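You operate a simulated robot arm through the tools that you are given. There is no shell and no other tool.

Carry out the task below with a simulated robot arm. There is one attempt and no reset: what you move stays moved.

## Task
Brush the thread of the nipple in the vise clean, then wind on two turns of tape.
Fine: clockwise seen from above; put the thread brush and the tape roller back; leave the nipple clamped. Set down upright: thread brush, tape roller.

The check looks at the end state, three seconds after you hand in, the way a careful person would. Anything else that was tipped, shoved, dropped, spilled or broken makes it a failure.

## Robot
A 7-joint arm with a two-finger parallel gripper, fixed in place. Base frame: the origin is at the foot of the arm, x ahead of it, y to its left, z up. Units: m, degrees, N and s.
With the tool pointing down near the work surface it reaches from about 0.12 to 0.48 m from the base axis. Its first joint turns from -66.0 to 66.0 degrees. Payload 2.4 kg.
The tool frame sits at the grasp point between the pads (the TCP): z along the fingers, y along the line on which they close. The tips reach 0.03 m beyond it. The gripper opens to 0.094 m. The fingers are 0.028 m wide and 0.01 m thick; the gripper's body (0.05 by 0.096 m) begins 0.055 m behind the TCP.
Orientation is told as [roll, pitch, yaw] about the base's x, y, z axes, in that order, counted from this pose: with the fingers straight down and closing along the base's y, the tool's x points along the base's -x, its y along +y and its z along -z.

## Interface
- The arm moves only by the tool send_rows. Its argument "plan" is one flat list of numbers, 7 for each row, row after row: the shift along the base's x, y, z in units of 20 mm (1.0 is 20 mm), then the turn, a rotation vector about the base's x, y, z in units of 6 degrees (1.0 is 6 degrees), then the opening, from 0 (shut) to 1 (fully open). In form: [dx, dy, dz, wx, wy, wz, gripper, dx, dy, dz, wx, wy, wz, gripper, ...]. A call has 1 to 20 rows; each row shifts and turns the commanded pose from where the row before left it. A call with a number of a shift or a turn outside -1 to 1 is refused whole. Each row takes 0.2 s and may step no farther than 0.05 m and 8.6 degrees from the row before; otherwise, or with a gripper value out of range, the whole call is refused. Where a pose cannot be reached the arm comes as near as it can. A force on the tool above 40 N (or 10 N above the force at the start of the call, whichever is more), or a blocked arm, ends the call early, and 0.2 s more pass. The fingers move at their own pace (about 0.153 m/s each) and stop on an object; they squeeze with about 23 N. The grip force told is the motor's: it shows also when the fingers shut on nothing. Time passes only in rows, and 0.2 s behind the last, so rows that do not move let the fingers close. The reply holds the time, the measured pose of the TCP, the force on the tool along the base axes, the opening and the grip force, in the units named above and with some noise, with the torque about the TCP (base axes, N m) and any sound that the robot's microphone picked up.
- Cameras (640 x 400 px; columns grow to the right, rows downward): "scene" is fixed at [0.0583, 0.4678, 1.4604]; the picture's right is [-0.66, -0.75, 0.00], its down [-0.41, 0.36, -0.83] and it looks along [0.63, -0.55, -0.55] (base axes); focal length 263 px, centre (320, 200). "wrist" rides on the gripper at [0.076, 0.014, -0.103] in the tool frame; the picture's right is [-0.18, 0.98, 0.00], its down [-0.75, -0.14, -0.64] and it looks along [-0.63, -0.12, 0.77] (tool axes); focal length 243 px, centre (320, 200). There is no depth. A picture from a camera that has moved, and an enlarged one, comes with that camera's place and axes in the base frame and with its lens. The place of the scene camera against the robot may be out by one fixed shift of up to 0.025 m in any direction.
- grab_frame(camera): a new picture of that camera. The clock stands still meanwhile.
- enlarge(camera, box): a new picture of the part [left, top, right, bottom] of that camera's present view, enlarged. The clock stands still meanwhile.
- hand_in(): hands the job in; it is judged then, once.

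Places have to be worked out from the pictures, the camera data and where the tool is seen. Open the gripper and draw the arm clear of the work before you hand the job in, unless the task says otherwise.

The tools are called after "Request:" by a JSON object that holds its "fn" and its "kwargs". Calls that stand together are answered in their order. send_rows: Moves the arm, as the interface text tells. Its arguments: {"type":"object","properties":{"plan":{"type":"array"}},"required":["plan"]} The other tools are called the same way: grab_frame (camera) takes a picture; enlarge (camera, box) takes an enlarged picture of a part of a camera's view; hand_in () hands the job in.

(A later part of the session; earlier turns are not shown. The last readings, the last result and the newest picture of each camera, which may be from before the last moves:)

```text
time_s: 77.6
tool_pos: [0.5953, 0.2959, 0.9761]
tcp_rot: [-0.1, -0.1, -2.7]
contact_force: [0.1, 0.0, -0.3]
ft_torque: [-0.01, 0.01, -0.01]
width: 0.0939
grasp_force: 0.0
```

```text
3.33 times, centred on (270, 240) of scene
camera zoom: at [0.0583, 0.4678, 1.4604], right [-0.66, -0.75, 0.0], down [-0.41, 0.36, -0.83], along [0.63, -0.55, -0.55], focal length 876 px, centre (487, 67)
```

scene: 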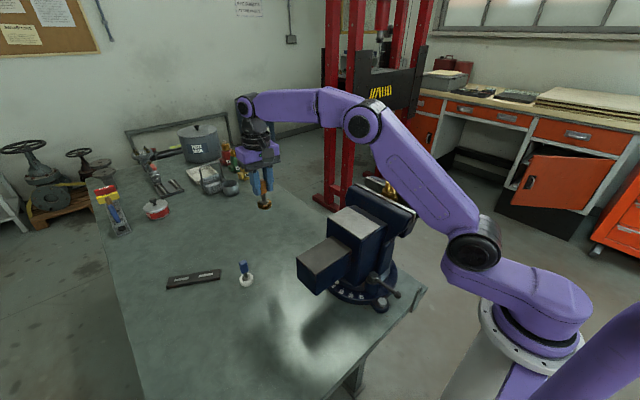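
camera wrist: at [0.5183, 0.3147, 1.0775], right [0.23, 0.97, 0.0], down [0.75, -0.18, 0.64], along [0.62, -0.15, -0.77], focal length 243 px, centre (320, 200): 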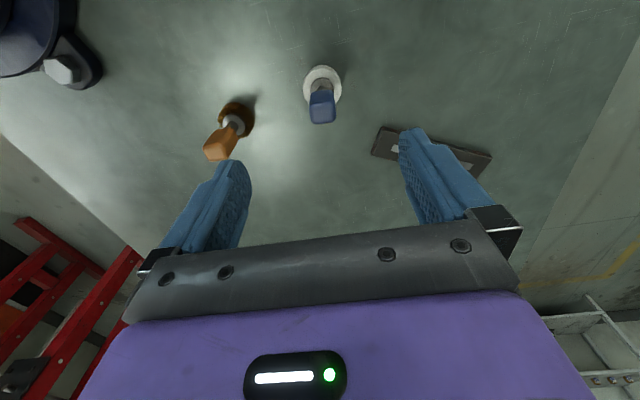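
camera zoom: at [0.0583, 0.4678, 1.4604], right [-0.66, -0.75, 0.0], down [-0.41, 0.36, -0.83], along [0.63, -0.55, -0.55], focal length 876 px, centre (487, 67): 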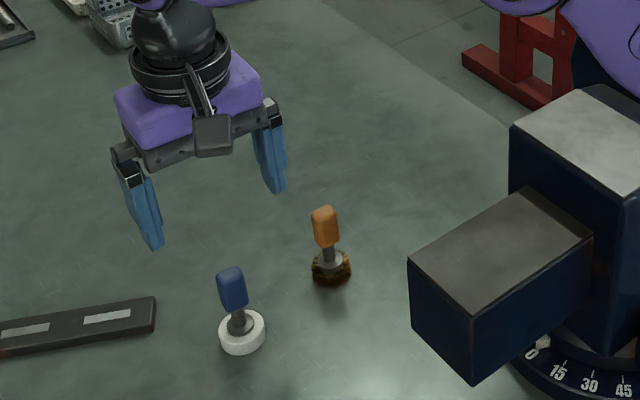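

The roller handle is at about (−8, +4) mm from the TCP with yaw ≈ −8°. I'll align x, y and yaw and descend to z ≈ 0.885 with the gripper open for a check.

Request:
{"fn": "send_rows", "kwargs": {"plan": [-0.4, 0.215, 0, 0, 0, -0.46, 1, 0, 0, -0.4, 0, 0, -0.46, 1, 0, 0, -0.85, 0, 0, 0, 1, 0, 0, -0.85, 0, 0, 0, 1, 0, 0, -0.85, 0, 0, 0, 1, 0, 0, -0.85, 0, 0, 0, 1, 0, 0, -0.75, 0, 0, 0, 1, 0, 0, 0, 0, 0, 0, 1]}}

Request:
{"fn": "enlarge", "kwargs": {"camera": "wrist", "box": [220, 80, 420, 220]}}

Request:
{"fn": "enlarge", "kwargs": {"camera": "scene", "box": [200, 200, 300, 320]}}

```text
time_s: 79.4
tool_pos: [0.586, 0.2997, 0.8871]
tcp_rot: [0.0, 0.0, -8.2]
contact_force: [0.4, 0.0, 0.6]
ft_torque: [-0.01, -0.03, 0.05]
width: 0.0939
grasp_force: 0.1
```

```text
2.86 times, centred on (320, 150) of wrist
camera zoom: at [0.5126, 0.3267, 0.9891], right [0.32, 0.95, 0.0], down [0.72, -0.25, 0.64], along [0.61, -0.21, -0.77], focal length 693 px, centre (320, 343)
```

zoom: 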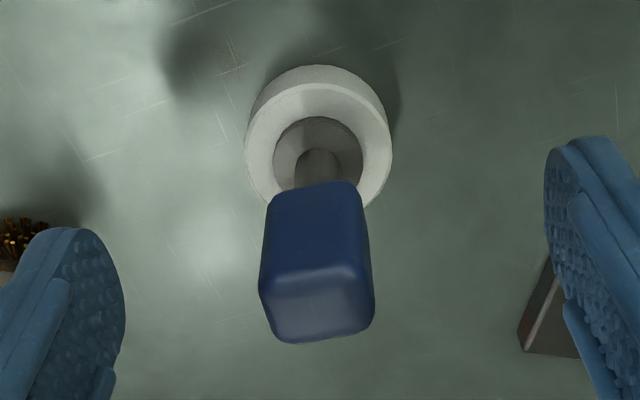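

```text
3.33 times, centred on (250, 260) of scene
camera zoom: at [0.0583, 0.4678, 1.4604], right [-0.66, -0.75, 0.0], down [-0.41, 0.36, -0.83], along [0.63, -0.55, -0.55], focal length 876 px, centre (553, 0)
```

zoom: 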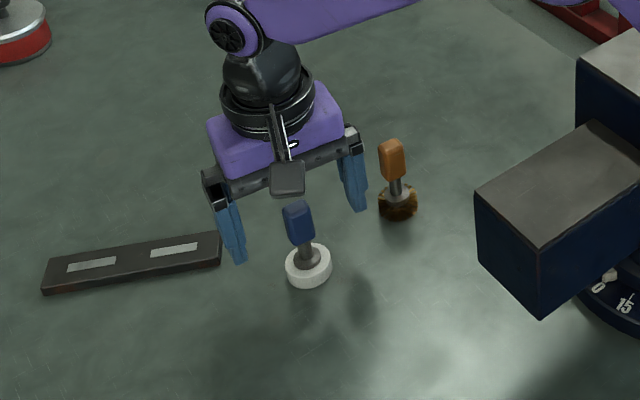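

The handle is centred and aligned between the fingers (z ≈ 0.863–0.887). I lower 9 mm more and close.

Request:
{"fn": "send_rows", "kwargs": {"plan": [0, 0, -0.45, 0, 0, 0, 1, 0, 0, 0, 0, 0, 0, 1, 0, 0, 0, 0, 0, 0, 0.4, 0, 0, 0, 0, 0, 0, 0.4, 0, 0, 0, 0, 0, 0, 0, 0, 0, 0, 0, 0, 0, 0, 0, 0, 0, 0, 0, 0, 0]}}

Request:
{"fn": "send_rows", "kwargs": {"plan": [0, 0, 0, 0, 0, 0, 0]}}

Request:
{"fn": "enlarge", "kwargs": {"camera": "wrist", "box": [220, 80, 420, 220]}}

Request:
{"fn": "enlarge", "kwargs": {"camera": "scene", "box": [200, 200, 300, 320]}}

```text
time_s: 81.0
tool_pos: [0.5848, 0.2996, 0.8774]
tcp_rot: [0.0, 0.0, -8.3]
contact_force: [-0.5, -0.3, 0.0]
ft_torque: [0.02, 0.0, 0.02]
width: 0.0258
grasp_force: 22.8
```

```text
time_s: 81.4
tool_pos: [0.5866, 0.3002, 0.8784]
tcp_rot: [0.0, 0.0, -8.3]
contact_force: [0.9, 0.6, 0.4]
ft_torque: [-0.02, 0.03, 0.0]
width: 0.0257
grasp_force: 22.4
```

```text
2.86 times, centred on (320, 150) of wrist
camera zoom: at [0.5122, 0.327, 0.9796], right [0.32, 0.95, 0.0], down [0.73, -0.25, 0.64], along [0.61, -0.21, -0.77], focal length 693 px, centre (320, 343)
```

zoom: 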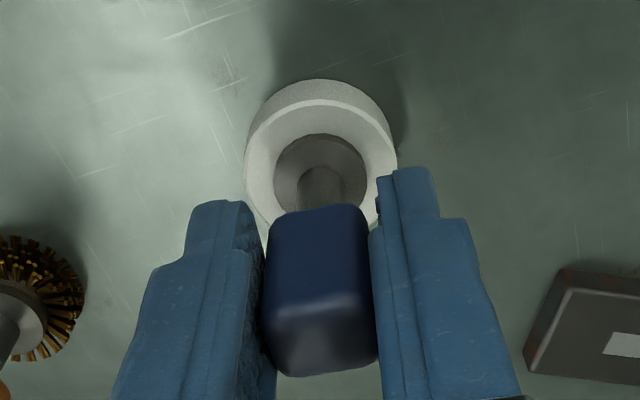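

```text
3.33 times, centred on (250, 260) of scene
camera zoom: at [0.0583, 0.4678, 1.4604], right [-0.66, -0.75, 0.0], down [-0.41, 0.36, -0.83], along [0.63, -0.55, -0.55], focal length 876 px, centre (553, 0)
```

zoom: 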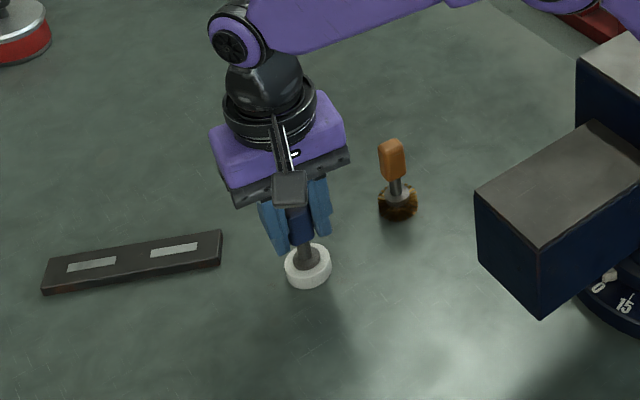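

Roller gripped at TCP ≈ (0.586, 0.300, 0.878), yaw −8.2°. I lift it straight up, then carry it inward and up toward the nipple's +x side.

Request:
{"fn": "send_rows", "kwargs": {"plan": [0, 0, 0.25, 0, 0, 0, 0, 0, 0, 0.75, 0, 0, 0, 0, 0, 0, 1, 0, 0, 0, 0, 0, 0, 1, 0, 0, 0, 0, 0, 0, 1, 0, 0, 0, 0, 0, 0, 1, 0, 0, 0, 0, 0, 0, 1, 0, 0, 0, 0, 0, 0, 1, 0, 0, 0, 0, 0, 0, 1, 0, 0, 0, 0, 0, 0, 1, 0, 0, 0, 0, -0.6, -0.9, 0.9, 0, 0, 0, 0, -0.6, -0.9, 0.9, 0, 0, 0, 0, -0.6, -0.9, 0.9, 0, 0, 0, 0, -0.6, -0.9, 0.9, 0, 0, 0, 0, -0.6, -0.9, 0.9, 0, 0, 0, 0, -0.6, -0.9, 0.9, 0, 0, 0, 0, 0, 0, 0, 0, 0, 0, 0]}}

Request:
{"fn": "enlarge", "kwargs": {"camera": "scene", "box": [200, 60, 400, 260]}}

```text
time_s: 85.0
tool_pos: [0.5119, 0.1921, 1.1656]
tcp_rot: [0.0, 0.0, -8.3]
contact_force: [0.3, 0.3, -0.7]
ft_torque: [0.01, 0.03, 0.01]
width: 0.0256
grasp_force: 22.7
```

```text
2.00 times, centred on (300, 160) of scene
camera zoom: at [0.0583, 0.4678, 1.4604], right [-0.66, -0.75, 0.0], down [-0.41, 0.36, -0.83], along [0.63, -0.55, -0.55], focal length 526 px, centre (360, 280)
```

zoom: 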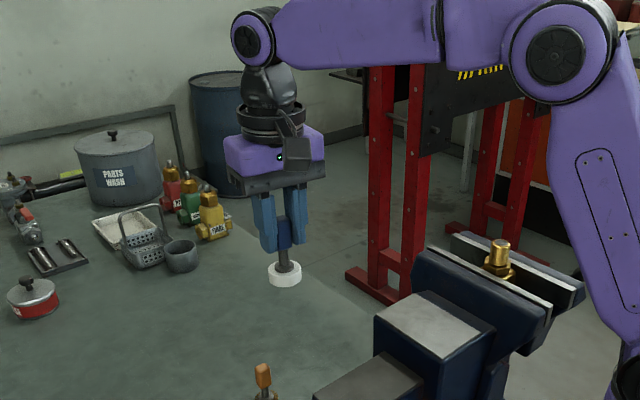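

Roller is held upright. Now I carry it to the +x side of the nipple at z ≈ 1.20.

Request:
{"fn": "send_rows", "kwargs": {"plan": [-0.1, -0.6, 0.6, 0, 0, 0, 0, -0.2, -0.95, 0.4, 0, 0, 0, 0, -0.2, -0.95, 0.3, 0, 0, 0, 0, -0.2, -0.95, 0.2, 0, 0, 0, 0, -0.2, -0.95, 0.1, 0, 0, 0, 0, -0.2, -0.95, 0, 0, 0, 0, 0, -0.2, -0.95, 0, 0, 0, 0, 0, -0.2, -0.95, 0, 0, 0, 0, 0, -0.2, -0.95, 0, 0, 0, 0, 0, -0.2, -0.95, 0, 0, 0, 0, 0, -0.2, -0.95, 0, 0, 0, 0, 0, -0.2, -0.95, 0, 0, 0, 0, 0, -0.2, -0.95, 0, 0, 0, 0, 0, -0.2, -0.95, 0, 0, 0, 0, 0, -0.1, -0.5, 0, 0, 0, 0, 0, 0, 0, 0, 0, 0, 0, 0]}}

Request:
{"fn": "enlarge", "kwargs": {"camera": "scene", "box": [350, 120, 430, 200]}}

Request:
{"fn": "enlarge", "kwargs": {"camera": "wrist", "box": [240, 0, 400, 160]}}

```text
time_s: 88.4
tool_pos: [0.4563, -0.0783, 1.1967]
tcp_rot: [-0.1, 0.0, -8.3]
contact_force: [0.4, 0.4, -1.4]
ft_torque: [-0.01, -0.02, -0.01]
width: 0.0258
grasp_force: 23.9
```

```text
5.00 times, centred on (390, 160) of scene
camera zoom: at [0.0583, 0.4678, 1.4604], right [-0.66, -0.75, 0.0], down [-0.41, 0.36, -0.83], along [0.63, -0.55, -0.55], focal length 1314 px, centre (-30, 400)
```

zoom: 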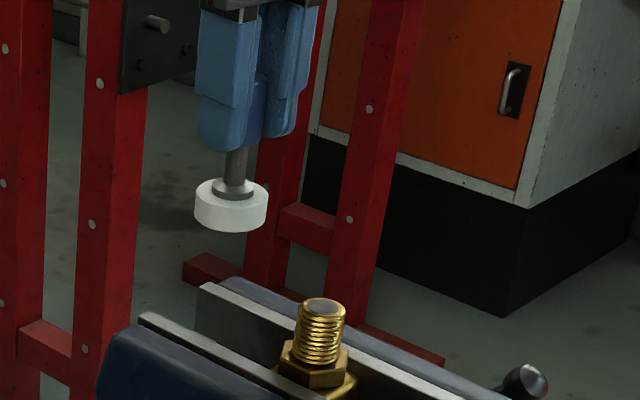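

```text
2.50 times, centred on (320, 80) of wrist
camera zoom: at [0.3827, -0.0516, 1.2991], right [0.32, 0.95, 0.0], down [0.73, -0.25, 0.64], along [0.61, -0.21, -0.77], focal length 606 px, centre (320, 500)
```

zoom: 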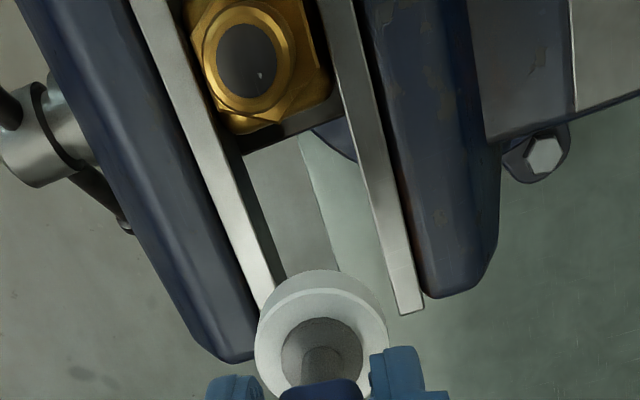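

Roller wheel (r ≈ 20 mm, ~12 mm thick) is beside the nipple. I'll lower to working height (TCP z ≈ 1.146) on the +x side, keeping a gap of ~15 mm.

Request:
{"fn": "send_rows", "kwargs": {"plan": [-0.3, 0, -0.6, 0, 0, 0, 0, -0.3, 0, -0.65, 0, 0, 0, 0, -0.3, 0, -0.65, 0, 0, 0, 0, 0, 0, -0.65, 0, 0, 0, 0, 0, 0, 0, 0, 0, 0, 0]}}

Request:
{"fn": "enlarge", "kwargs": {"camera": "scene", "box": [360, 140, 424, 204]}}

Request:
{"fn": "enlarge", "kwargs": {"camera": "wrist", "box": [240, 0, 400, 160]}}

```text
time_s: 89.6
tool_pos: [0.4376, -0.0782, 1.1462]
tcp_rot: [0.0, 0.0, -8.3]
contact_force: [-0.7, -0.7, -0.1]
ft_torque: [0.01, 0.01, 0.03]
width: 0.0258
grasp_force: 23.0
```

```text
6.25 times, centred on (392, 172) of scene
camera zoom: at [0.0583, 0.4678, 1.4604], right [-0.66, -0.75, 0.0], down [-0.41, 0.36, -0.83], along [0.63, -0.55, -0.55], focal length 1643 px, centre (-130, 375)
```

zoom: 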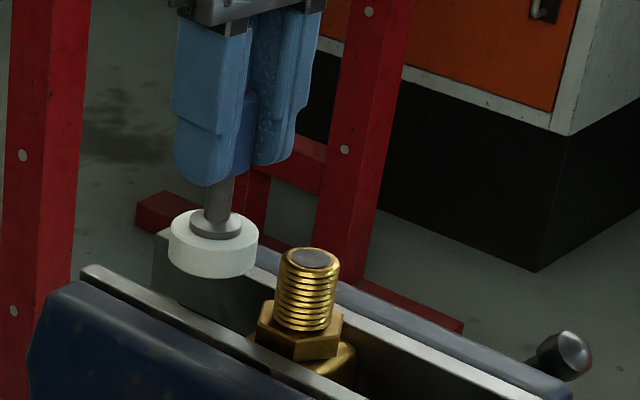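

```text
2.50 times, centred on (320, 80) of wrist
camera zoom: at [0.3656, -0.0515, 1.2484], right [0.32, 0.95, 0.0], down [0.73, -0.25, 0.64], along [0.61, -0.21, -0.77], focal length 606 px, centre (320, 500)
```

zoom: 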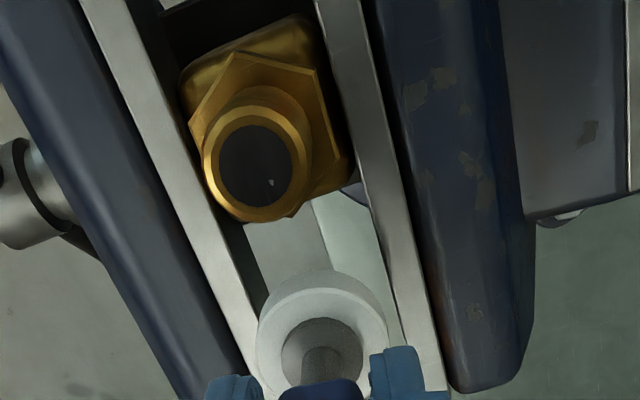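

Relative measurement puts the roller axis 55.6 mm (+x), −0.6 mm (y) from the nipple axis, consistent with the centre ≈ (0.383, −0.0776) found before. I'll approach along −x: 17 mm first, then small steps to light contact.

Request:
{"fn": "send_rows", "kwargs": {"plan": [-0.45, 0.03, 0, 0, 0, 0, 0, -0.4, 0, 0, 0, 0, 0, 0, 0, 0, 0, 0, 0, 0, 0]}}

Request:
{"fn": "enlarge", "kwargs": {"camera": "wrist", "box": [240, 0, 400, 160]}}

```text
time_s: 90.4
tool_pos: [0.4212, -0.0769, 1.147]
tcp_rot: [0.0, 0.0, -8.3]
contact_force: [0.8, -1.0, 0.2]
ft_torque: [0.0, -0.01, -0.01]
width: 0.0256
grasp_force: 22.5
```

```text
2.50 times, centred on (320, 80) of wrist
camera zoom: at [0.3477, -0.0504, 1.2486], right [0.32, 0.95, 0.0], down [0.73, -0.25, 0.64], along [0.61, -0.21, -0.77], focal length 606 px, centre (320, 500)
```

zoom: 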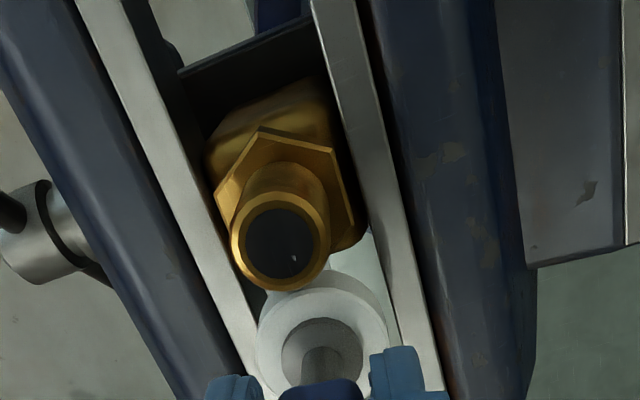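

The centre distance is now ~34.4 mm with y aligned; contact is expected within 1–2 mm. I step in at 0.6–1 mm.

Request:
{"fn": "send_rows", "kwargs": {"plan": [-0.04, 0, 0, 0, 0, 0, 0, 0, 0, 0, 0, 0, 0, 0]}}

Request:
{"fn": "send_rows", "kwargs": {"plan": [-0.04, 0, 0, 0, 0, 0, 0, 0, 0, 0, 0, 0, 0, 0]}}

```text
time_s: 91.0
tool_pos: [0.4206, -0.0767, 1.1468]
tcp_rot: [0.0, 0.0, -8.3]
contact_force: [1.2, 0.1, -0.4]
ft_torque: [-0.01, 0.03, 0.01]
width: 0.0256
grasp_force: 22.6
```

```text
time_s: 91.6
tool_pos: [0.4189, -0.0771, 1.1456]
tcp_rot: [0.0, 0.0, -8.3]
contact_force: [0.1, -0.3, 0.0]
ft_torque: [-0.02, -0.01, -0.01]
width: 0.0253
grasp_force: 22.5
```

Not touching yet; continue.

Request:
{"fn": "send_rows", "kwargs": {"plan": [-0.04, 0, 0, 0, 0, 0, 0, 0, 0, 0, 0, 0, 0, 0]}}

Request:
{"fn": "send_rows", "kwargs": {"plan": [-0.04, 0, 0, 0, 0, 0, 0, 0, 0, 0, 0, 0, 0, 0]}}

```text
time_s: 92.2
tool_pos: [0.4183, -0.0759, 1.1461]
tcp_rot: [0.0, 0.0, -8.3]
contact_force: [0.3, 0.1, -1.1]
ft_torque: [-0.02, 0.03, 0.02]
width: 0.0257
grasp_force: 23.0
```

```text
time_s: 92.8
tool_pos: [0.418, -0.0766, 1.1465]
tcp_rot: [-0.1, 0.0, -8.3]
contact_force: [0.8, 0.4, -0.8]
ft_torque: [0.01, -0.05, 0.0]
width: 0.0256
grasp_force: 23.7
```

Perhaps just touching (0.8 N). Another 0.6–0.8 mm.

Request:
{"fn": "send_rows", "kwargs": {"plan": [-0.03, 0, 0, 0, 0, 0, 0, 0, 0, 0, 0, 0, 0, 0]}}

Request:
{"fn": "enlarge", "kwargs": {"camera": "wrist", "box": [240, 0, 400, 160]}}

Request:
{"fn": "enlarge", "kwargs": {"camera": "scene", "box": [360, 140, 424, 204]}}

```text
time_s: 93.4
tool_pos: [0.4174, -0.0758, 1.1472]
tcp_rot: [0.1, -0.1, -8.4]
contact_force: [3.8, 0.2, -0.2]
ft_torque: [0.07, -0.33, 0.0]
width: 0.0255
grasp_force: 22.8
```

```text
2.50 times, centred on (320, 80) of wrist
camera zoom: at [0.3445, -0.0496, 1.249], right [0.32, 0.95, 0.0], down [0.72, -0.25, 0.64], along [0.61, -0.21, -0.77], focal length 606 px, centre (320, 500)
```

zoom: 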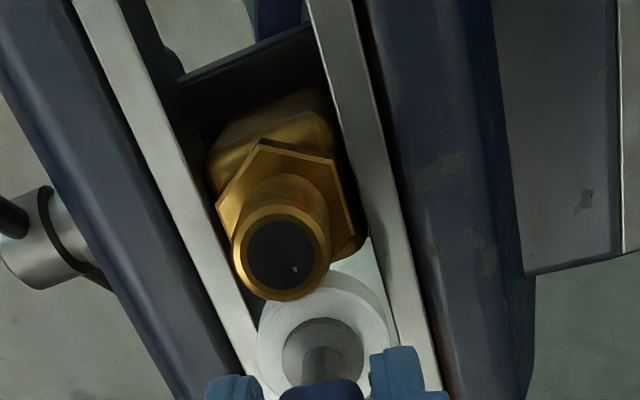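

```text
6.25 times, centred on (392, 172) of scene
camera zoom: at [0.0585, 0.4679, 1.4604], right [-0.66, -0.75, 0.0], down [-0.41, 0.36, -0.83], along [0.63, -0.55, -0.55], focal length 1643 px, centre (-130, 375)
```

zoom: 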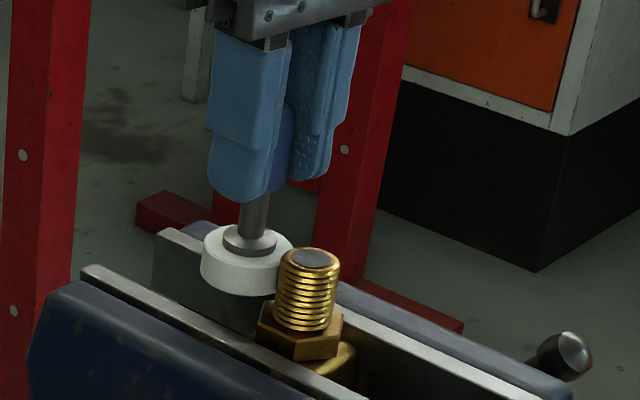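

Light contact at ~4 N on the +x side. Now I start winding clockwise (θ decreasing: +x → −y → −x → +y) at R_cmd ≈ 32 mm, in 30° segments with force checks.

Request:
{"fn": "send_rows", "kwargs": {"plan": [-0.0156, -0.2785, 0, 0, 0, 0, 0, -0.0637, -0.2715, 0, 0, 0, 0, 0, -0.1099, -0.2563, 0, 0, 0, 0, 0]}}

Request:
{"fn": "enlarge", "kwargs": {"camera": "wrist", "box": [240, 0, 400, 160]}}

Request:
{"fn": "enlarge", "kwargs": {"camera": "scene", "box": [360, 140, 424, 204]}}

```text
time_s: 94.2
tool_pos: [0.4148, -0.0917, 1.147]
tcp_rot: [0.0, 0.0, -8.3]
contact_force: [2.0, 0.0, -0.8]
ft_torque: [-0.05, -0.14, 0.0]
width: 0.0254
grasp_force: 22.4
```

```text
2.50 times, centred on (320, 80) of wrist
camera zoom: at [0.341, -0.0655, 1.2492], right [0.32, 0.95, 0.0], down [0.73, -0.25, 0.64], along [0.61, -0.21, -0.77], focal length 606 px, centre (320, 500)
```

zoom: 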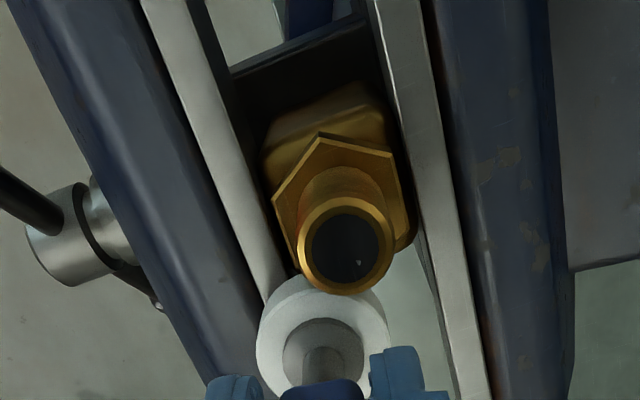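

```text
6.25 times, centred on (392, 172) of scene
camera zoom: at [0.0584, 0.4678, 1.4604], right [-0.66, -0.75, 0.0], down [-0.41, 0.36, -0.83], along [0.63, -0.55, -0.55], focal length 1643 px, centre (-130, 375)
```

zoom: 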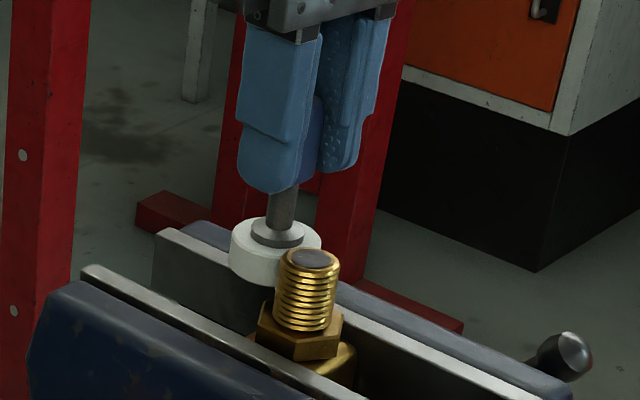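

Contact ~2 N. I continue with 0.3 mm more press.

Request:
{"fn": "send_rows", "kwargs": {"plan": [-0.1653, -0.2252, 0, 0, 0, 0, 0, -0.1909, -0.2033, 0, 0, 0, 0, 0, -0.2233, -0.1671, 0, 0, 0, 0, 0]}}

Request:
{"fn": "enlarge", "kwargs": {"camera": "wrist", "box": [240, 20, 400, 180]}}

Request:
{"fn": "enlarge", "kwargs": {"camera": "scene", "box": [360, 140, 424, 204]}}

```text
time_s: 95.0
tool_pos: [0.403, -0.1029, 1.1463]
tcp_rot: [0.0, 0.0, -8.3]
contact_force: [2.5, -2.1, -0.8]
ft_torque: [-0.13, -0.24, -0.05]
width: 0.0254
grasp_force: 23.3
```

```text
2.50 times, centred on (320, 100) of wrist
camera zoom: at [0.3299, -0.0768, 1.2481], right [0.32, 0.95, 0.0], down [0.73, -0.25, 0.64], along [0.61, -0.21, -0.77], focal length 606 px, centre (320, 450)
```

zoom: 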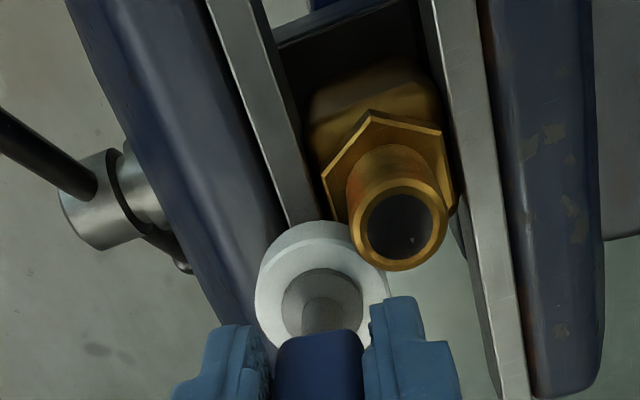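

```text
6.25 times, centred on (392, 172) of scene
camera zoom: at [0.0584, 0.4678, 1.4605], right [-0.66, -0.75, 0.0], down [-0.41, 0.36, -0.83], along [0.63, -0.55, -0.55], focal length 1643 px, centre (-130, 375)
```

zoom: 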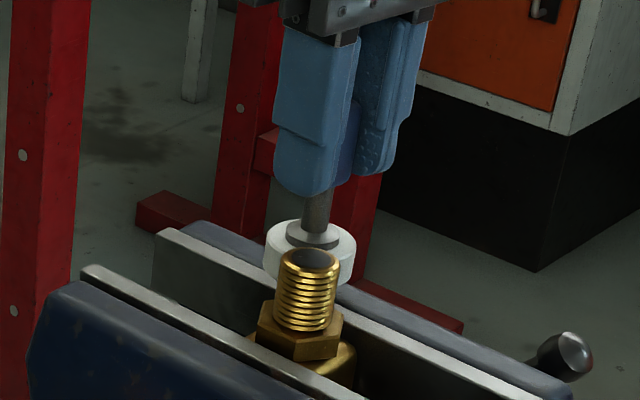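

Force ~3.3 N. There may be a thin white strip at the thread's far side; I'll zoom in on it.

Request:
{"fn": "enlarge", "kwargs": {"camera": "wrist", "box": [320, 80, 370, 160]}}

```text
5.00 times, centred on (345, 120) of wrist
camera zoom: at [0.3299, -0.0768, 1.2481], right [0.32, 0.95, 0.0], down [0.73, -0.25, 0.64], along [0.61, -0.21, -0.77], focal length 1213 px, centre (195, 600)
```

zoom: 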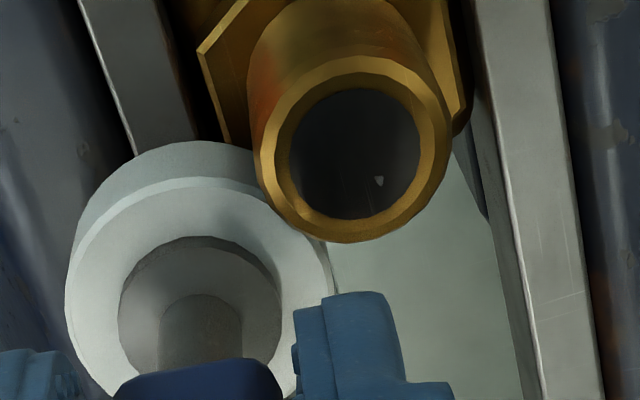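

No tape visible from here (that side is hidden). I continue clockwise around −y.

Request:
{"fn": "send_rows", "kwargs": {"plan": [-0.2489, -0.1257, 0, 0, 0, 0, 0, -0.267, -0.0806, 0, 0, 0, 0, 0, -0.2769, -0.033, 0, 0, 0, 0, 0]}}

Request:
{"fn": "enlarge", "kwargs": {"camera": "wrist", "box": [240, 40, 400, 200]}}

Request:
{"fn": "enlarge", "kwargs": {"camera": "scene", "box": [360, 140, 424, 204]}}

```text
time_s: 95.8
tool_pos: [0.3875, -0.1077, 1.1466]
tcp_rot: [0.0, 0.0, -8.2]
contact_force: [-0.2, -0.2, -1.7]
ft_torque: [-0.09, -0.03, 0.0]
width: 0.0256
grasp_force: 23.0
```

```text
2.50 times, centred on (320, 120) of wrist
camera zoom: at [0.3136, -0.0819, 1.2488], right [0.32, 0.95, 0.0], down [0.73, -0.25, 0.64], along [0.61, -0.21, -0.77], focal length 606 px, centre (320, 400)
```

zoom: 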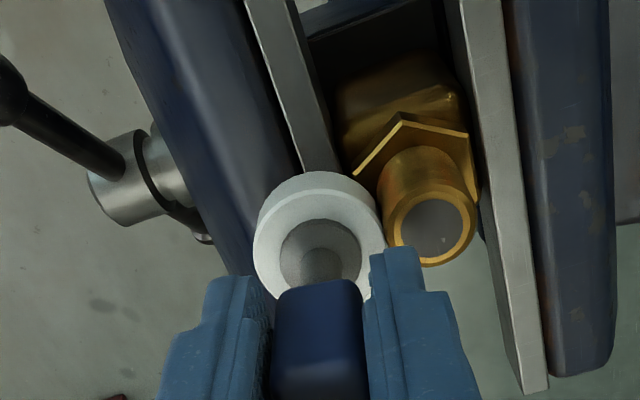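

```text
6.25 times, centred on (392, 172) of scene
camera zoom: at [0.0583, 0.4678, 1.4605], right [-0.66, -0.75, 0.0], down [-0.41, 0.36, -0.83], along [0.63, -0.55, -0.55], focal length 1643 px, centre (-130, 375)
```

zoom: 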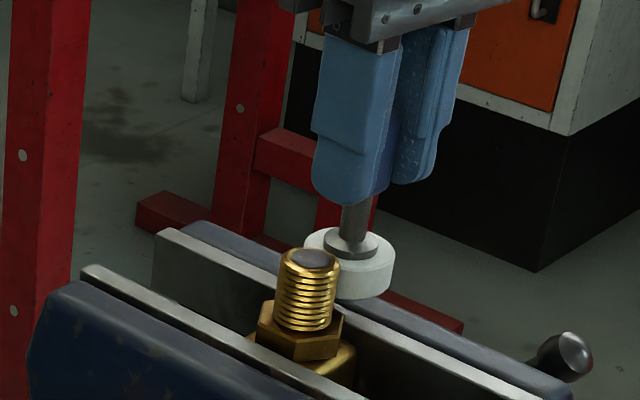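

Only grazing contact here (~1 N). I press 0.7 mm more toward the thread and continue.

Request:
{"fn": "send_rows", "kwargs": {"plan": [-0.2785, 0.0506, 0, 0, 0, 0, 0, -0.2715, 0.0637, 0, 0, 0, 0, 0, -0.2563, 0.1099, 0, 0, 0, 0, 0]}}

Request:
{"fn": "enlarge", "kwargs": {"camera": "wrist", "box": [240, 40, 400, 200]}}

Request:
{"fn": "enlarge", "kwargs": {"camera": "scene", "box": [360, 140, 424, 204]}}

```text
time_s: 96.6
tool_pos: [0.3705, -0.1041, 1.1471]
tcp_rot: [0.0, 0.0, -8.4]
contact_force: [0.8, -1.4, 0.0]
ft_torque: [-0.09, -0.01, -0.05]
width: 0.0256
grasp_force: 23.2
```

```text
2.50 times, centred on (320, 120) of wrist
camera zoom: at [0.297, -0.0776, 1.2486], right [0.32, 0.95, 0.0], down [0.73, -0.25, 0.64], along [0.61, -0.21, -0.77], focal length 606 px, centre (320, 400)
```

zoom: 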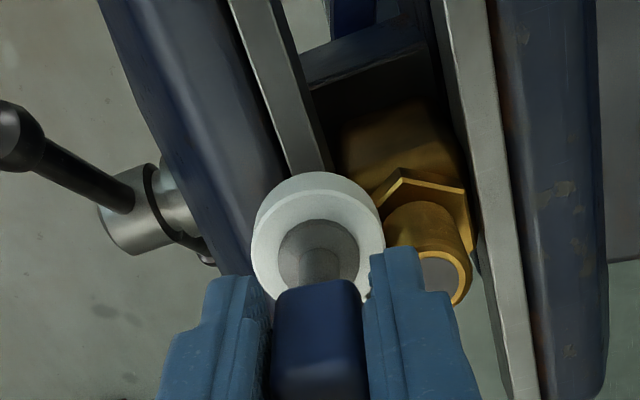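

```text
6.25 times, centred on (392, 172) of scene
camera zoom: at [0.0583, 0.4678, 1.4605], right [-0.66, -0.75, 0.0], down [-0.41, 0.36, -0.83], along [0.63, -0.55, -0.55], focal length 1643 px, centre (-130, 375)
```

zoom: 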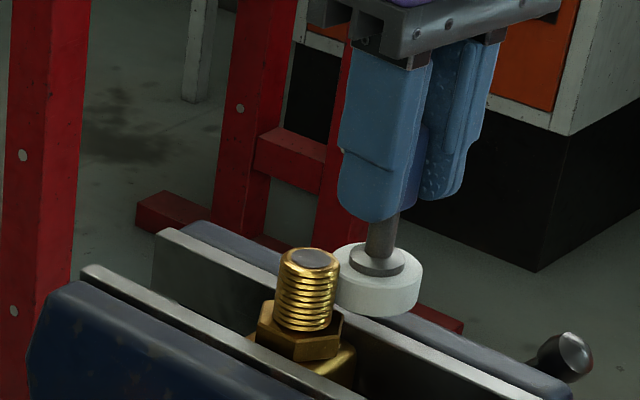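

Contact is too light (~1 N). I press a further 0.7 mm and continue toward −x.

Request:
{"fn": "send_rows", "kwargs": {"plan": [-0.217, 0.183, 0, 0, 0, 0, 0, -0.2033, 0.1909, 0, 0, 0, 0, 0]}}

Request:
{"fn": "enlarge", "kwargs": {"camera": "scene", "box": [360, 140, 424, 204]}}

Request:
{"fn": "enlarge", "kwargs": {"camera": "wrist", "box": [240, 40, 400, 200]}}

```text
time_s: 97.2
tool_pos: [0.3613, -0.096, 1.1469]
tcp_rot: [0.2, 0.0, -8.2]
contact_force: [-0.3, -2.7, 0.7]
ft_torque: [-0.18, 0.09, -0.04]
width: 0.0255
grasp_force: 23.1
```

```text
6.25 times, centred on (392, 172) of scene
camera zoom: at [0.0583, 0.4678, 1.4605], right [-0.66, -0.75, 0.0], down [-0.41, 0.36, -0.83], along [0.63, -0.55, -0.55], focal length 1643 px, centre (-130, 375)
```

zoom: 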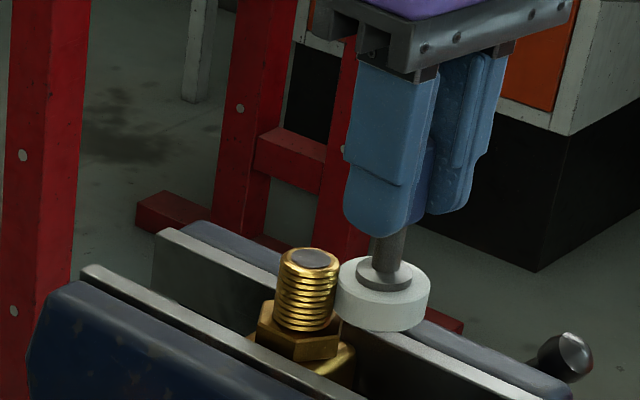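

```text
2.50 times, centred on (320, 120) of wrist
camera zoom: at [0.2886, -0.07, 1.2478], right [0.32, 0.95, 0.0], down [0.73, -0.25, 0.64], along [0.61, -0.21, -0.77], focal length 606 px, centre (320, 400)
```

zoom: 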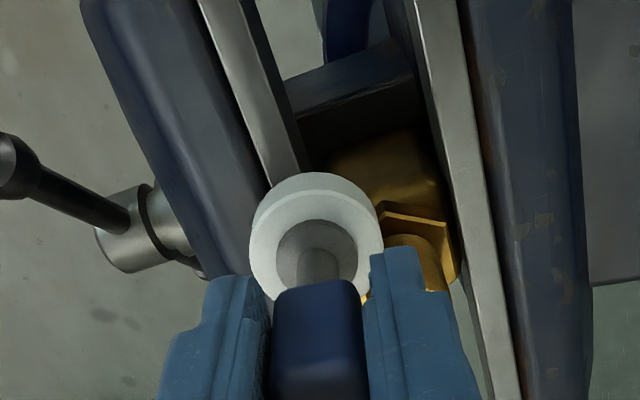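

~2.5 N contact. Continue clockwise through −x.

Request:
{"fn": "send_rows", "kwargs": {"plan": [-0.155, 0.2323, 0, 0, 0, 0, 0, -0.1257, 0.2489, 0, 0, 0, 0, 0, -0.0806, 0.267, 0, 0, 0, 0, 0]}}

Request:
{"fn": "enlarge", "kwargs": {"camera": "scene", "box": [360, 140, 424, 204]}}

```text
time_s: 98.0
tool_pos: [0.3543, -0.0821, 1.1458]
tcp_rot: [0.0, 0.0, -8.2]
contact_force: [-1.9, -1.5, -1.0]
ft_torque: [-0.13, 0.15, -0.01]
width: 0.0257
grasp_force: 23.1
```

```text
6.25 times, centred on (392, 172) of scene
camera zoom: at [0.0583, 0.4678, 1.4605], right [-0.66, -0.75, 0.0], down [-0.41, 0.36, -0.83], along [0.63, -0.55, -0.55], focal length 1643 px, centre (-130, 375)
```

zoom: 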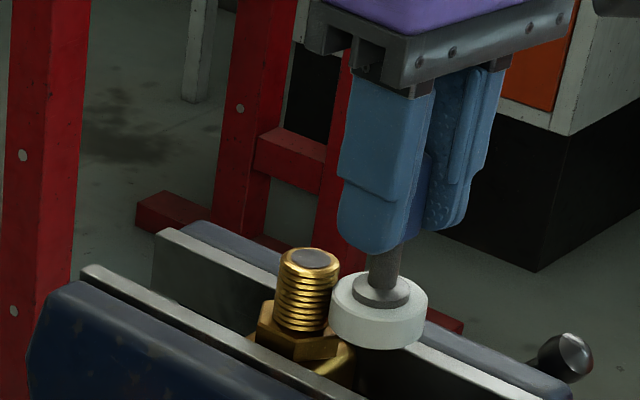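

Contact ~2.4 N. Continue past −x toward +y, where the scene camera can see the thread.

Request:
{"fn": "send_rows", "kwargs": {"plan": [-0.018, 0.2789, 0, 0, 0, 0, 0, 0.0156, 0.2785, 0, 0, 0, 0, 0, 0.0637, 0.2715, 0, 0, 0, 0, 0]}}

Request:
{"fn": "enlarge", "kwargs": {"camera": "scene", "box": [360, 140, 424, 204]}}

Request:
{"fn": "enlarge", "kwargs": {"camera": "wrist", "box": [240, 40, 400, 200]}}

```text
time_s: 98.8
tool_pos: [0.3553, -0.0641, 1.1457]
tcp_rot: [0.0, 0.2, -8.3]
contact_force: [-7.3, -0.8, -1.1]
ft_torque: [-0.04, 0.62, -0.09]
width: 0.0255
grasp_force: 22.7
```

```text
6.25 times, centred on (392, 172) of scene
camera zoom: at [0.0581, 0.4678, 1.4605], right [-0.66, -0.75, 0.0], down [-0.41, 0.36, -0.83], along [0.63, -0.55, -0.55], focal length 1643 px, centre (-130, 375)
```

zoom: 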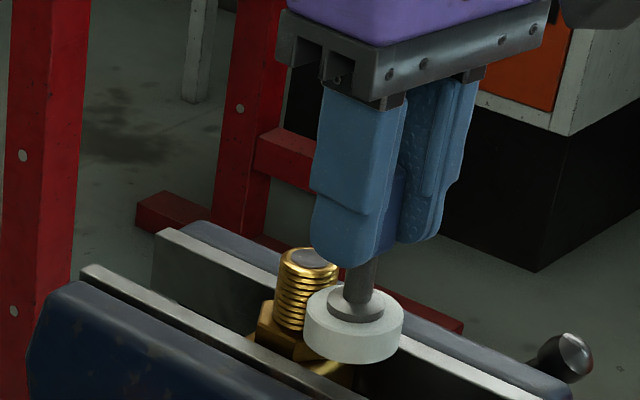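

```text
2.50 times, centred on (320, 120) of wrist
camera zoom: at [0.2819, -0.0376, 1.2485], right [0.32, 0.95, 0.0], down [0.73, -0.25, 0.64], along [0.61, -0.21, -0.77], focal length 606 px, centre (320, 400)
```

zoom: 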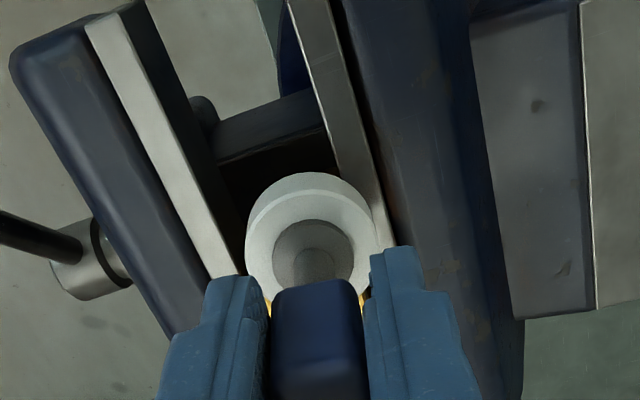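

Force rose to 7 N here; I ease out 0.9 mm and continue toward +y.

Request:
{"fn": "send_rows", "kwargs": {"plan": [0.067, 0.27, 0, 0, 0, 0, 0, 0.1527, 0.2334, 0, 0, 0, 0, 0, 0.1909, 0.2033, 0, 0, 0, 0, 0]}}

Request:
{"fn": "enlarge", "kwargs": {"camera": "scene", "box": [360, 140, 424, 204]}}

```text
time_s: 99.6
tool_pos: [0.3641, -0.0505, 1.1471]
tcp_rot: [0.0, -0.2, -8.2]
contact_force: [-1.4, 0.7, -1.8]
ft_torque: [0.0, 0.02, 0.01]
width: 0.0256
grasp_force: 23.1
```

```text
6.25 times, centred on (392, 172) of scene
camera zoom: at [0.0583, 0.4678, 1.4604], right [-0.66, -0.75, 0.0], down [-0.41, 0.36, -0.83], along [0.63, -0.55, -0.55], focal length 1643 px, centre (-130, 375)
```

zoom: 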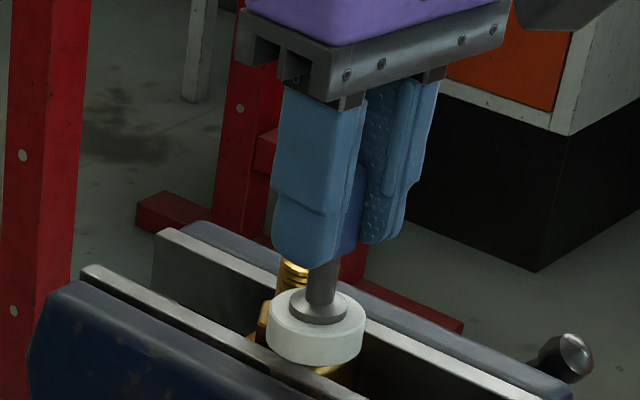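

Contact nearly lost; press 0.5 mm back in and continue.

Request:
{"fn": "send_rows", "kwargs": {"plan": [0.2433, 0.1471, 0, 0, 0, 0, 0, 0.2489, 0.1257, 0, 0, 0, 0, 0]}}

Request:
{"fn": "send_rows", "kwargs": {"plan": [0.267, 0.0806, 0, 0, 0, 0, 0, 0.2769, 0.033, 0, 0, 0, 0, 0]}}

Request:
{"fn": "enlarge", "kwargs": {"camera": "scene", "box": [360, 140, 424, 204]}}

Request:
{"fn": "enlarge", "kwargs": {"camera": "wrist", "box": [220, 40, 380, 200]}}

```text
time_s: 100.2
tool_pos: [0.3747, -0.0455, 1.1453]
tcp_rot: [0.0, -0.1, -8.1]
contact_force: [-0.4, 1.7, -0.5]
ft_torque: [0.09, 0.08, -0.01]
width: 0.0256
grasp_force: 23.2
```

```text
time_s: 100.8
tool_pos: [0.3842, -0.0433, 1.1471]
tcp_rot: [0.1, 0.0, -8.2]
contact_force: [0.1, 1.6, -1.0]
ft_torque: [0.12, 0.05, -0.02]
width: 0.0253
grasp_force: 23.2
```

```text
6.25 times, centred on (392, 172) of scene
camera zoom: at [0.0583, 0.4679, 1.4604], right [-0.66, -0.75, 0.0], down [-0.41, 0.36, -0.83], along [0.63, -0.55, -0.55], focal length 1643 px, centre (-130, 375)
```

zoom: 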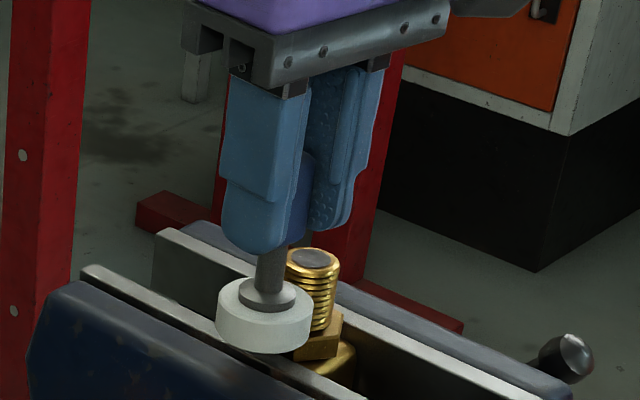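

```text
2.50 times, centred on (300, 120) of wrist
camera zoom: at [0.3113, -0.0174, 1.2493], right [0.32, 0.95, 0.0], down [0.73, -0.25, 0.64], along [0.61, -0.21, -0.77], focal length 606 px, centre (370, 400)
```

zoom: 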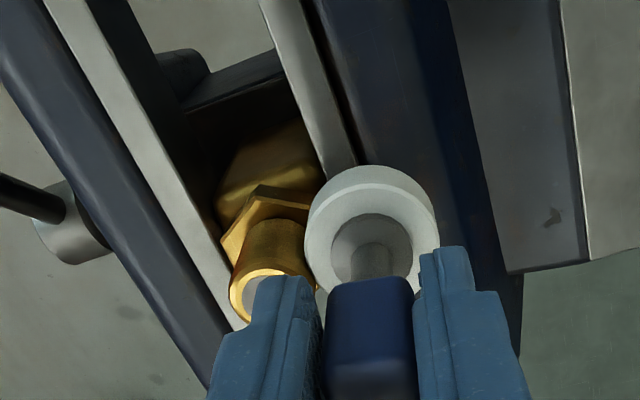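

Contact ~1.7 N; no tape visible yet on the swept side, so I'll press slightly more and complete the first turn, watching for it.

Request:
{"fn": "send_rows", "kwargs": {"plan": [0.2785, -0.0356, 0, 0, 0, 0, 0, 0.2715, -0.0637, 0, 0, 0, 0, 0]}}

Request:
{"fn": "send_rows", "kwargs": {"plan": [0.2563, -0.1099, 0, 0, 0, 0, 0, 0.2334, -0.1527, 0, 0, 0, 0, 0]}}

Request:
{"fn": "enlarge", "kwargs": {"camera": "scene", "box": [360, 140, 424, 204]}}

```text
time_s: 101.4
tool_pos: [0.3966, -0.0462, 1.1464]
tcp_rot: [0.1, -0.1, -8.3]
contact_force: [-0.9, 1.7, -1.2]
ft_torque: [0.13, 0.03, 0.03]
width: 0.0254
grasp_force: 23.3
```

```text
time_s: 102.0
tool_pos: [0.4049, -0.0516, 1.1473]
tcp_rot: [0.0, 0.0, -8.2]
contact_force: [0.1, 2.9, -0.4]
ft_torque: [0.27, -0.08, 0.01]
width: 0.0257
grasp_force: 22.9
```

```text
6.25 times, centred on (392, 172) of scene
camera zoom: at [0.0584, 0.4679, 1.4604], right [-0.66, -0.75, 0.0], down [-0.41, 0.36, -0.83], along [0.63, -0.55, -0.55], focal length 1643 px, centre (-130, 375)
```

zoom: 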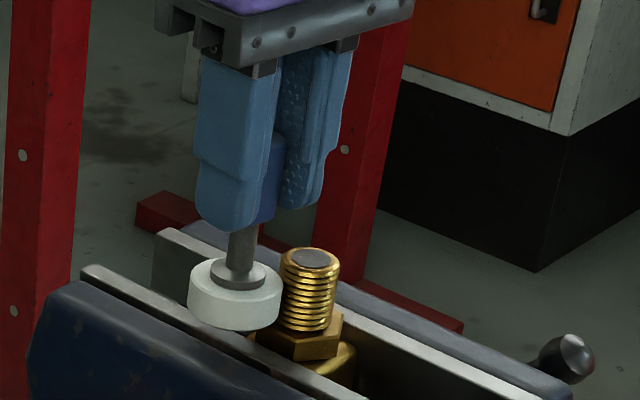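

~2.5 N contact. Continue to close the first turn.

Request:
{"fn": "send_rows", "kwargs": {"plan": [0.2033, -0.1909, 0, 0, 0, 0, 0, 0.1671, -0.2233, 0, 0, 0, 0, 0]}}

Request:
{"fn": "send_rows", "kwargs": {"plan": [0.1257, -0.2489, 0, 0, 0, 0, 0, 0.0806, -0.267, 0, 0, 0, 0, 0]}}

Request:
{"fn": "enlarge", "kwargs": {"camera": "scene", "box": [360, 140, 424, 204]}}

Request:
{"fn": "enlarge", "kwargs": {"camera": "wrist", "box": [240, 0, 400, 160]}}

```text
time_s: 102.6
tool_pos: [0.4138, -0.0594, 1.1481]
tcp_rot: [0.1, 0.1, -8.4]
contact_force: [1.9, 2.7, -0.8]
ft_torque: [0.25, -0.12, 0.0]
width: 0.0255
grasp_force: 23.2
```

```text
time_s: 103.2
tool_pos: [0.4163, -0.0714, 1.1466]
tcp_rot: [0.0, 0.0, -8.2]
contact_force: [3.0, 2.6, -1.0]
ft_torque: [0.15, -0.26, -0.06]
width: 0.0255
grasp_force: 22.8
```

```text
6.25 times, centred on (392, 172) of scene
camera zoom: at [0.0584, 0.4679, 1.4604], right [-0.66, -0.75, 0.0], down [-0.41, 0.36, -0.83], along [0.63, -0.55, -0.55], focal length 1643 px, centre (-130, 375)
```

zoom: 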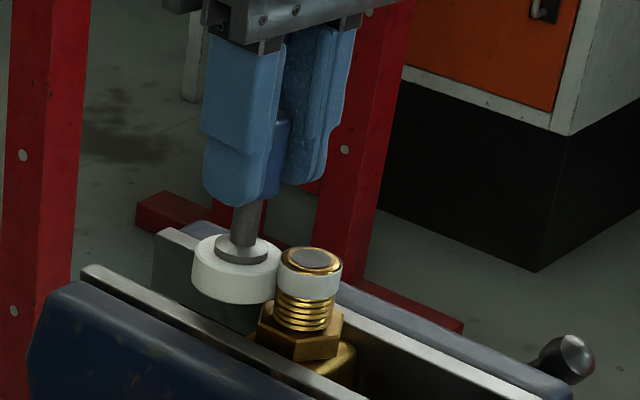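

```text
2.50 times, centred on (320, 80) of wrist
camera zoom: at [0.3438, -0.045, 1.2489], right [0.32, 0.95, 0.0], down [0.72, -0.25, 0.64], along [0.61, -0.21, -0.77], focal length 606 px, centre (320, 500)
```

zoom: 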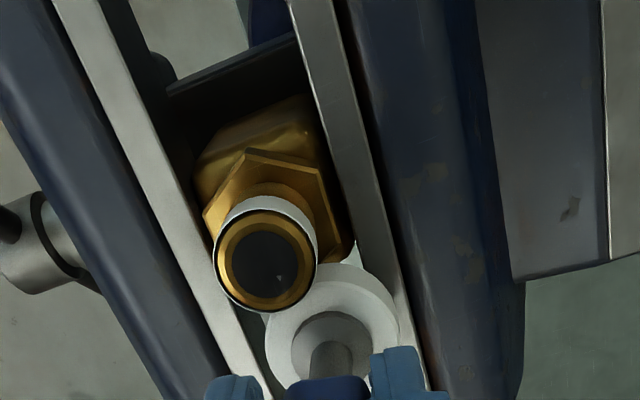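

A white tape ring has appeared on the thread after the first full turn. I continue directly with the second clockwise turn, same increments, with ~3 N contact.

Request:
{"fn": "send_rows", "kwargs": {"plan": [0.033, -0.2769, 0, 0, 0, 0, 0, -0.0156, -0.2785, 0, 0, 0, 0, 0]}}

Request:
{"fn": "send_rows", "kwargs": {"plan": [-0.0637, -0.2715, 0, 0, 0, 0, 0, -0.1099, -0.2563, 0, 0, 0, 0, 0]}}

Request:
{"fn": "enlarge", "kwargs": {"camera": "scene", "box": [360, 140, 424, 204]}}

```text
time_s: 103.8
tool_pos: [0.418, -0.0817, 1.1472]
tcp_rot: [0.1, -0.3, -8.3]
contact_force: [7.2, 2.4, -0.6]
ft_torque: [0.19, -0.53, -0.07]
width: 0.0257
grasp_force: 23.0
```

```text
time_s: 104.4
tool_pos: [0.4144, -0.092, 1.1467]
tcp_rot: [-0.1, -0.1, -8.2]
contact_force: [7.2, 0.4, 1.0]
ft_torque: [0.03, -0.54, -0.07]
width: 0.0257
grasp_force: 23.0
```

```text
6.25 times, centred on (392, 172) of scene
camera zoom: at [0.0586, 0.4678, 1.4604], right [-0.66, -0.75, 0.0], down [-0.41, 0.36, -0.83], along [0.63, -0.55, -0.55], focal length 1643 px, centre (-130, 375)
```

zoom: 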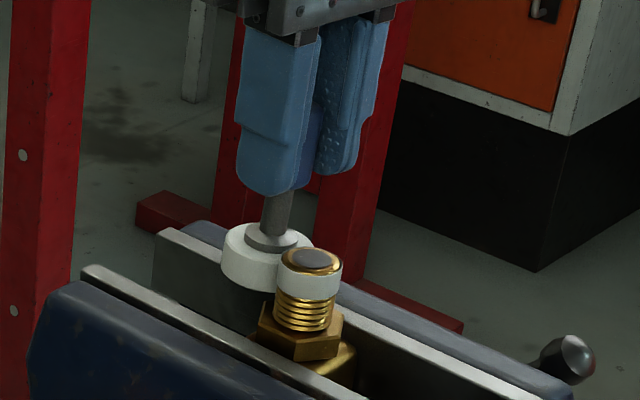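

Force ~6–7 N; I ease 0.6 mm outward and continue.

Request:
{"fn": "send_rows", "kwargs": {"plan": [-0.1277, -0.2484, 0, 0, 0, 0, 0, -0.1909, -0.2033, 0, 0, 0, 0, 0]}}

Request:
{"fn": "send_rows", "kwargs": {"plan": [-0.2233, -0.1671, 0, 0, 0, 0, 0, -0.2489, -0.1257, 0, 0, 0, 0, 0]}}

Request:
{"fn": "enlarge", "kwargs": {"camera": "scene", "box": [360, 140, 424, 204]}}

Request:
{"fn": "enlarge", "kwargs": {"camera": "wrist", "box": [240, 40, 400, 200]}}

```text
time_s: 105.0
tool_pos: [0.4053, -0.1015, 1.1462]
tcp_rot: [0.0, 0.1, -8.2]
contact_force: [2.9, -1.2, 0.0]
ft_torque: [-0.13, -0.24, -0.01]
width: 0.0256
grasp_force: 23.2
```

```text
time_s: 105.6
tool_pos: [0.3966, -0.1057, 1.146]
tcp_rot: [0.0, 0.2, -8.3]
contact_force: [0.7, -1.6, -1.3]
ft_torque: [-0.1, -0.06, 0.02]
width: 0.0254
grasp_force: 23.0
```

```text
6.25 times, centred on (392, 172) of scene
camera zoom: at [0.0584, 0.4678, 1.4605], right [-0.66, -0.75, 0.0], down [-0.41, 0.36, -0.83], along [0.63, -0.55, -0.55], focal length 1643 px, centre (-130, 375)
```

zoom: 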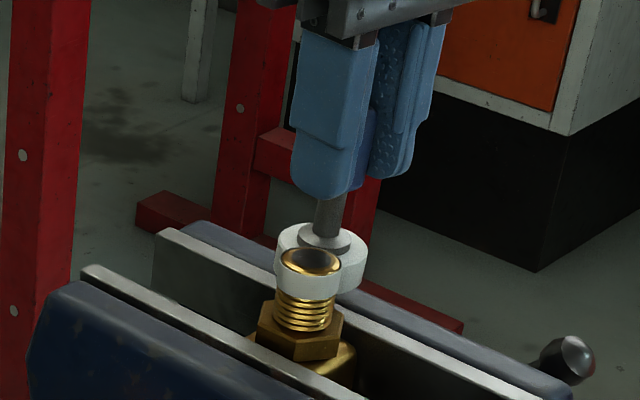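

```text
2.50 times, centred on (320, 120) of wrist
camera zoom: at [0.3237, -0.0804, 1.2481], right [0.32, 0.95, 0.0], down [0.73, -0.25, 0.64], along [0.61, -0.21, -0.77], focal length 606 px, centre (320, 400)
```

zoom: 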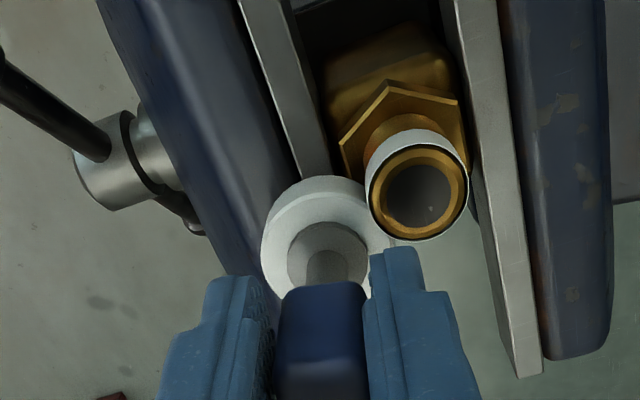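

~1.8 N contact. Press 0.4 mm more and continue around −y.

Request:
{"fn": "send_rows", "kwargs": {"plan": [-0.2745, -0.0621, 0, 0, 0, 0, 0, -0.2769, -0.033, 0, 0, 0, 0, 0]}}

Request:
{"fn": "send_rows", "kwargs": {"plan": [-0.2785, 0.0256, 0, 0, 0, 0, 0, -0.2715, 0.0637, 0, 0, 0, 0, 0]}}

```text
time_s: 106.2
tool_pos: [0.3881, -0.1078, 1.1464]
tcp_rot: [0.0, 0.1, -8.3]
contact_force: [0.9, -2.5, -1.0]
ft_torque: [-0.13, -0.1, -0.06]
width: 0.0254
grasp_force: 24.1
```

```text
time_s: 106.8
tool_pos: [0.376, -0.1062, 1.1451]
tcp_rot: [0.0, 0.1, -8.3]
contact_force: [0.1, -1.6, -0.7]
ft_torque: [-0.14, -0.03, 0.01]
width: 0.0257
grasp_force: 23.1
```

~2 N. Continue with 0.5 mm more press toward (−x, −y).

Request:
{"fn": "send_rows", "kwargs": {"plan": [-0.2463, 0.1329, 0, 0, 0, 0, 0, -0.2334, 0.1527, 0, 0, 0, 0, 0]}}

Request:
{"fn": "send_rows", "kwargs": {"plan": [-0.1953, 0.1959, 0, 0, 0, 0, 0, -0.1671, 0.2233, 0, 0, 0, 0, 0]}}

Request:
{"fn": "enlarge", "kwargs": {"camera": "scene", "box": [360, 140, 424, 204]}}

```text
time_s: 107.4
tool_pos: [0.3668, -0.1006, 1.1455]
tcp_rot: [0.0, 0.2, -8.3]
contact_force: [-0.8, -2.7, -0.4]
ft_torque: [-0.22, 0.1, -0.02]
width: 0.0256
grasp_force: 22.7
```

```text
time_s: 108.0
tool_pos: [0.3586, -0.0909, 1.147]
tcp_rot: [-0.2, 0.0, -8.3]
contact_force: [-5.7, -7.9, 0.1]
ft_torque: [-0.68, 0.37, -0.15]
width: 0.026
grasp_force: 23.1
```

```text
6.25 times, centred on (392, 172) of scene
camera zoom: at [0.0582, 0.4676, 1.4605], right [-0.66, -0.75, 0.0], down [-0.41, 0.36, -0.83], along [0.63, -0.55, -0.55], focal length 1643 px, centre (-130, 375)
```

zoom: 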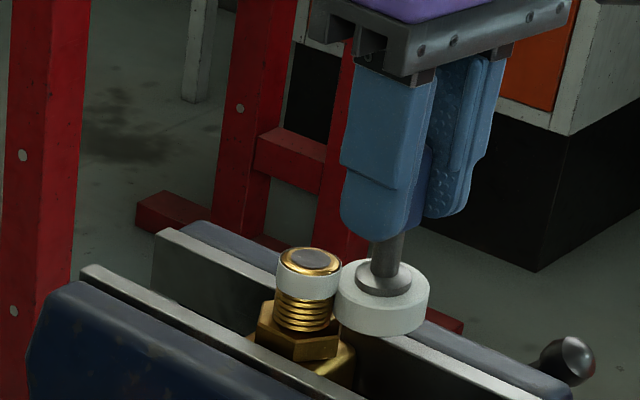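

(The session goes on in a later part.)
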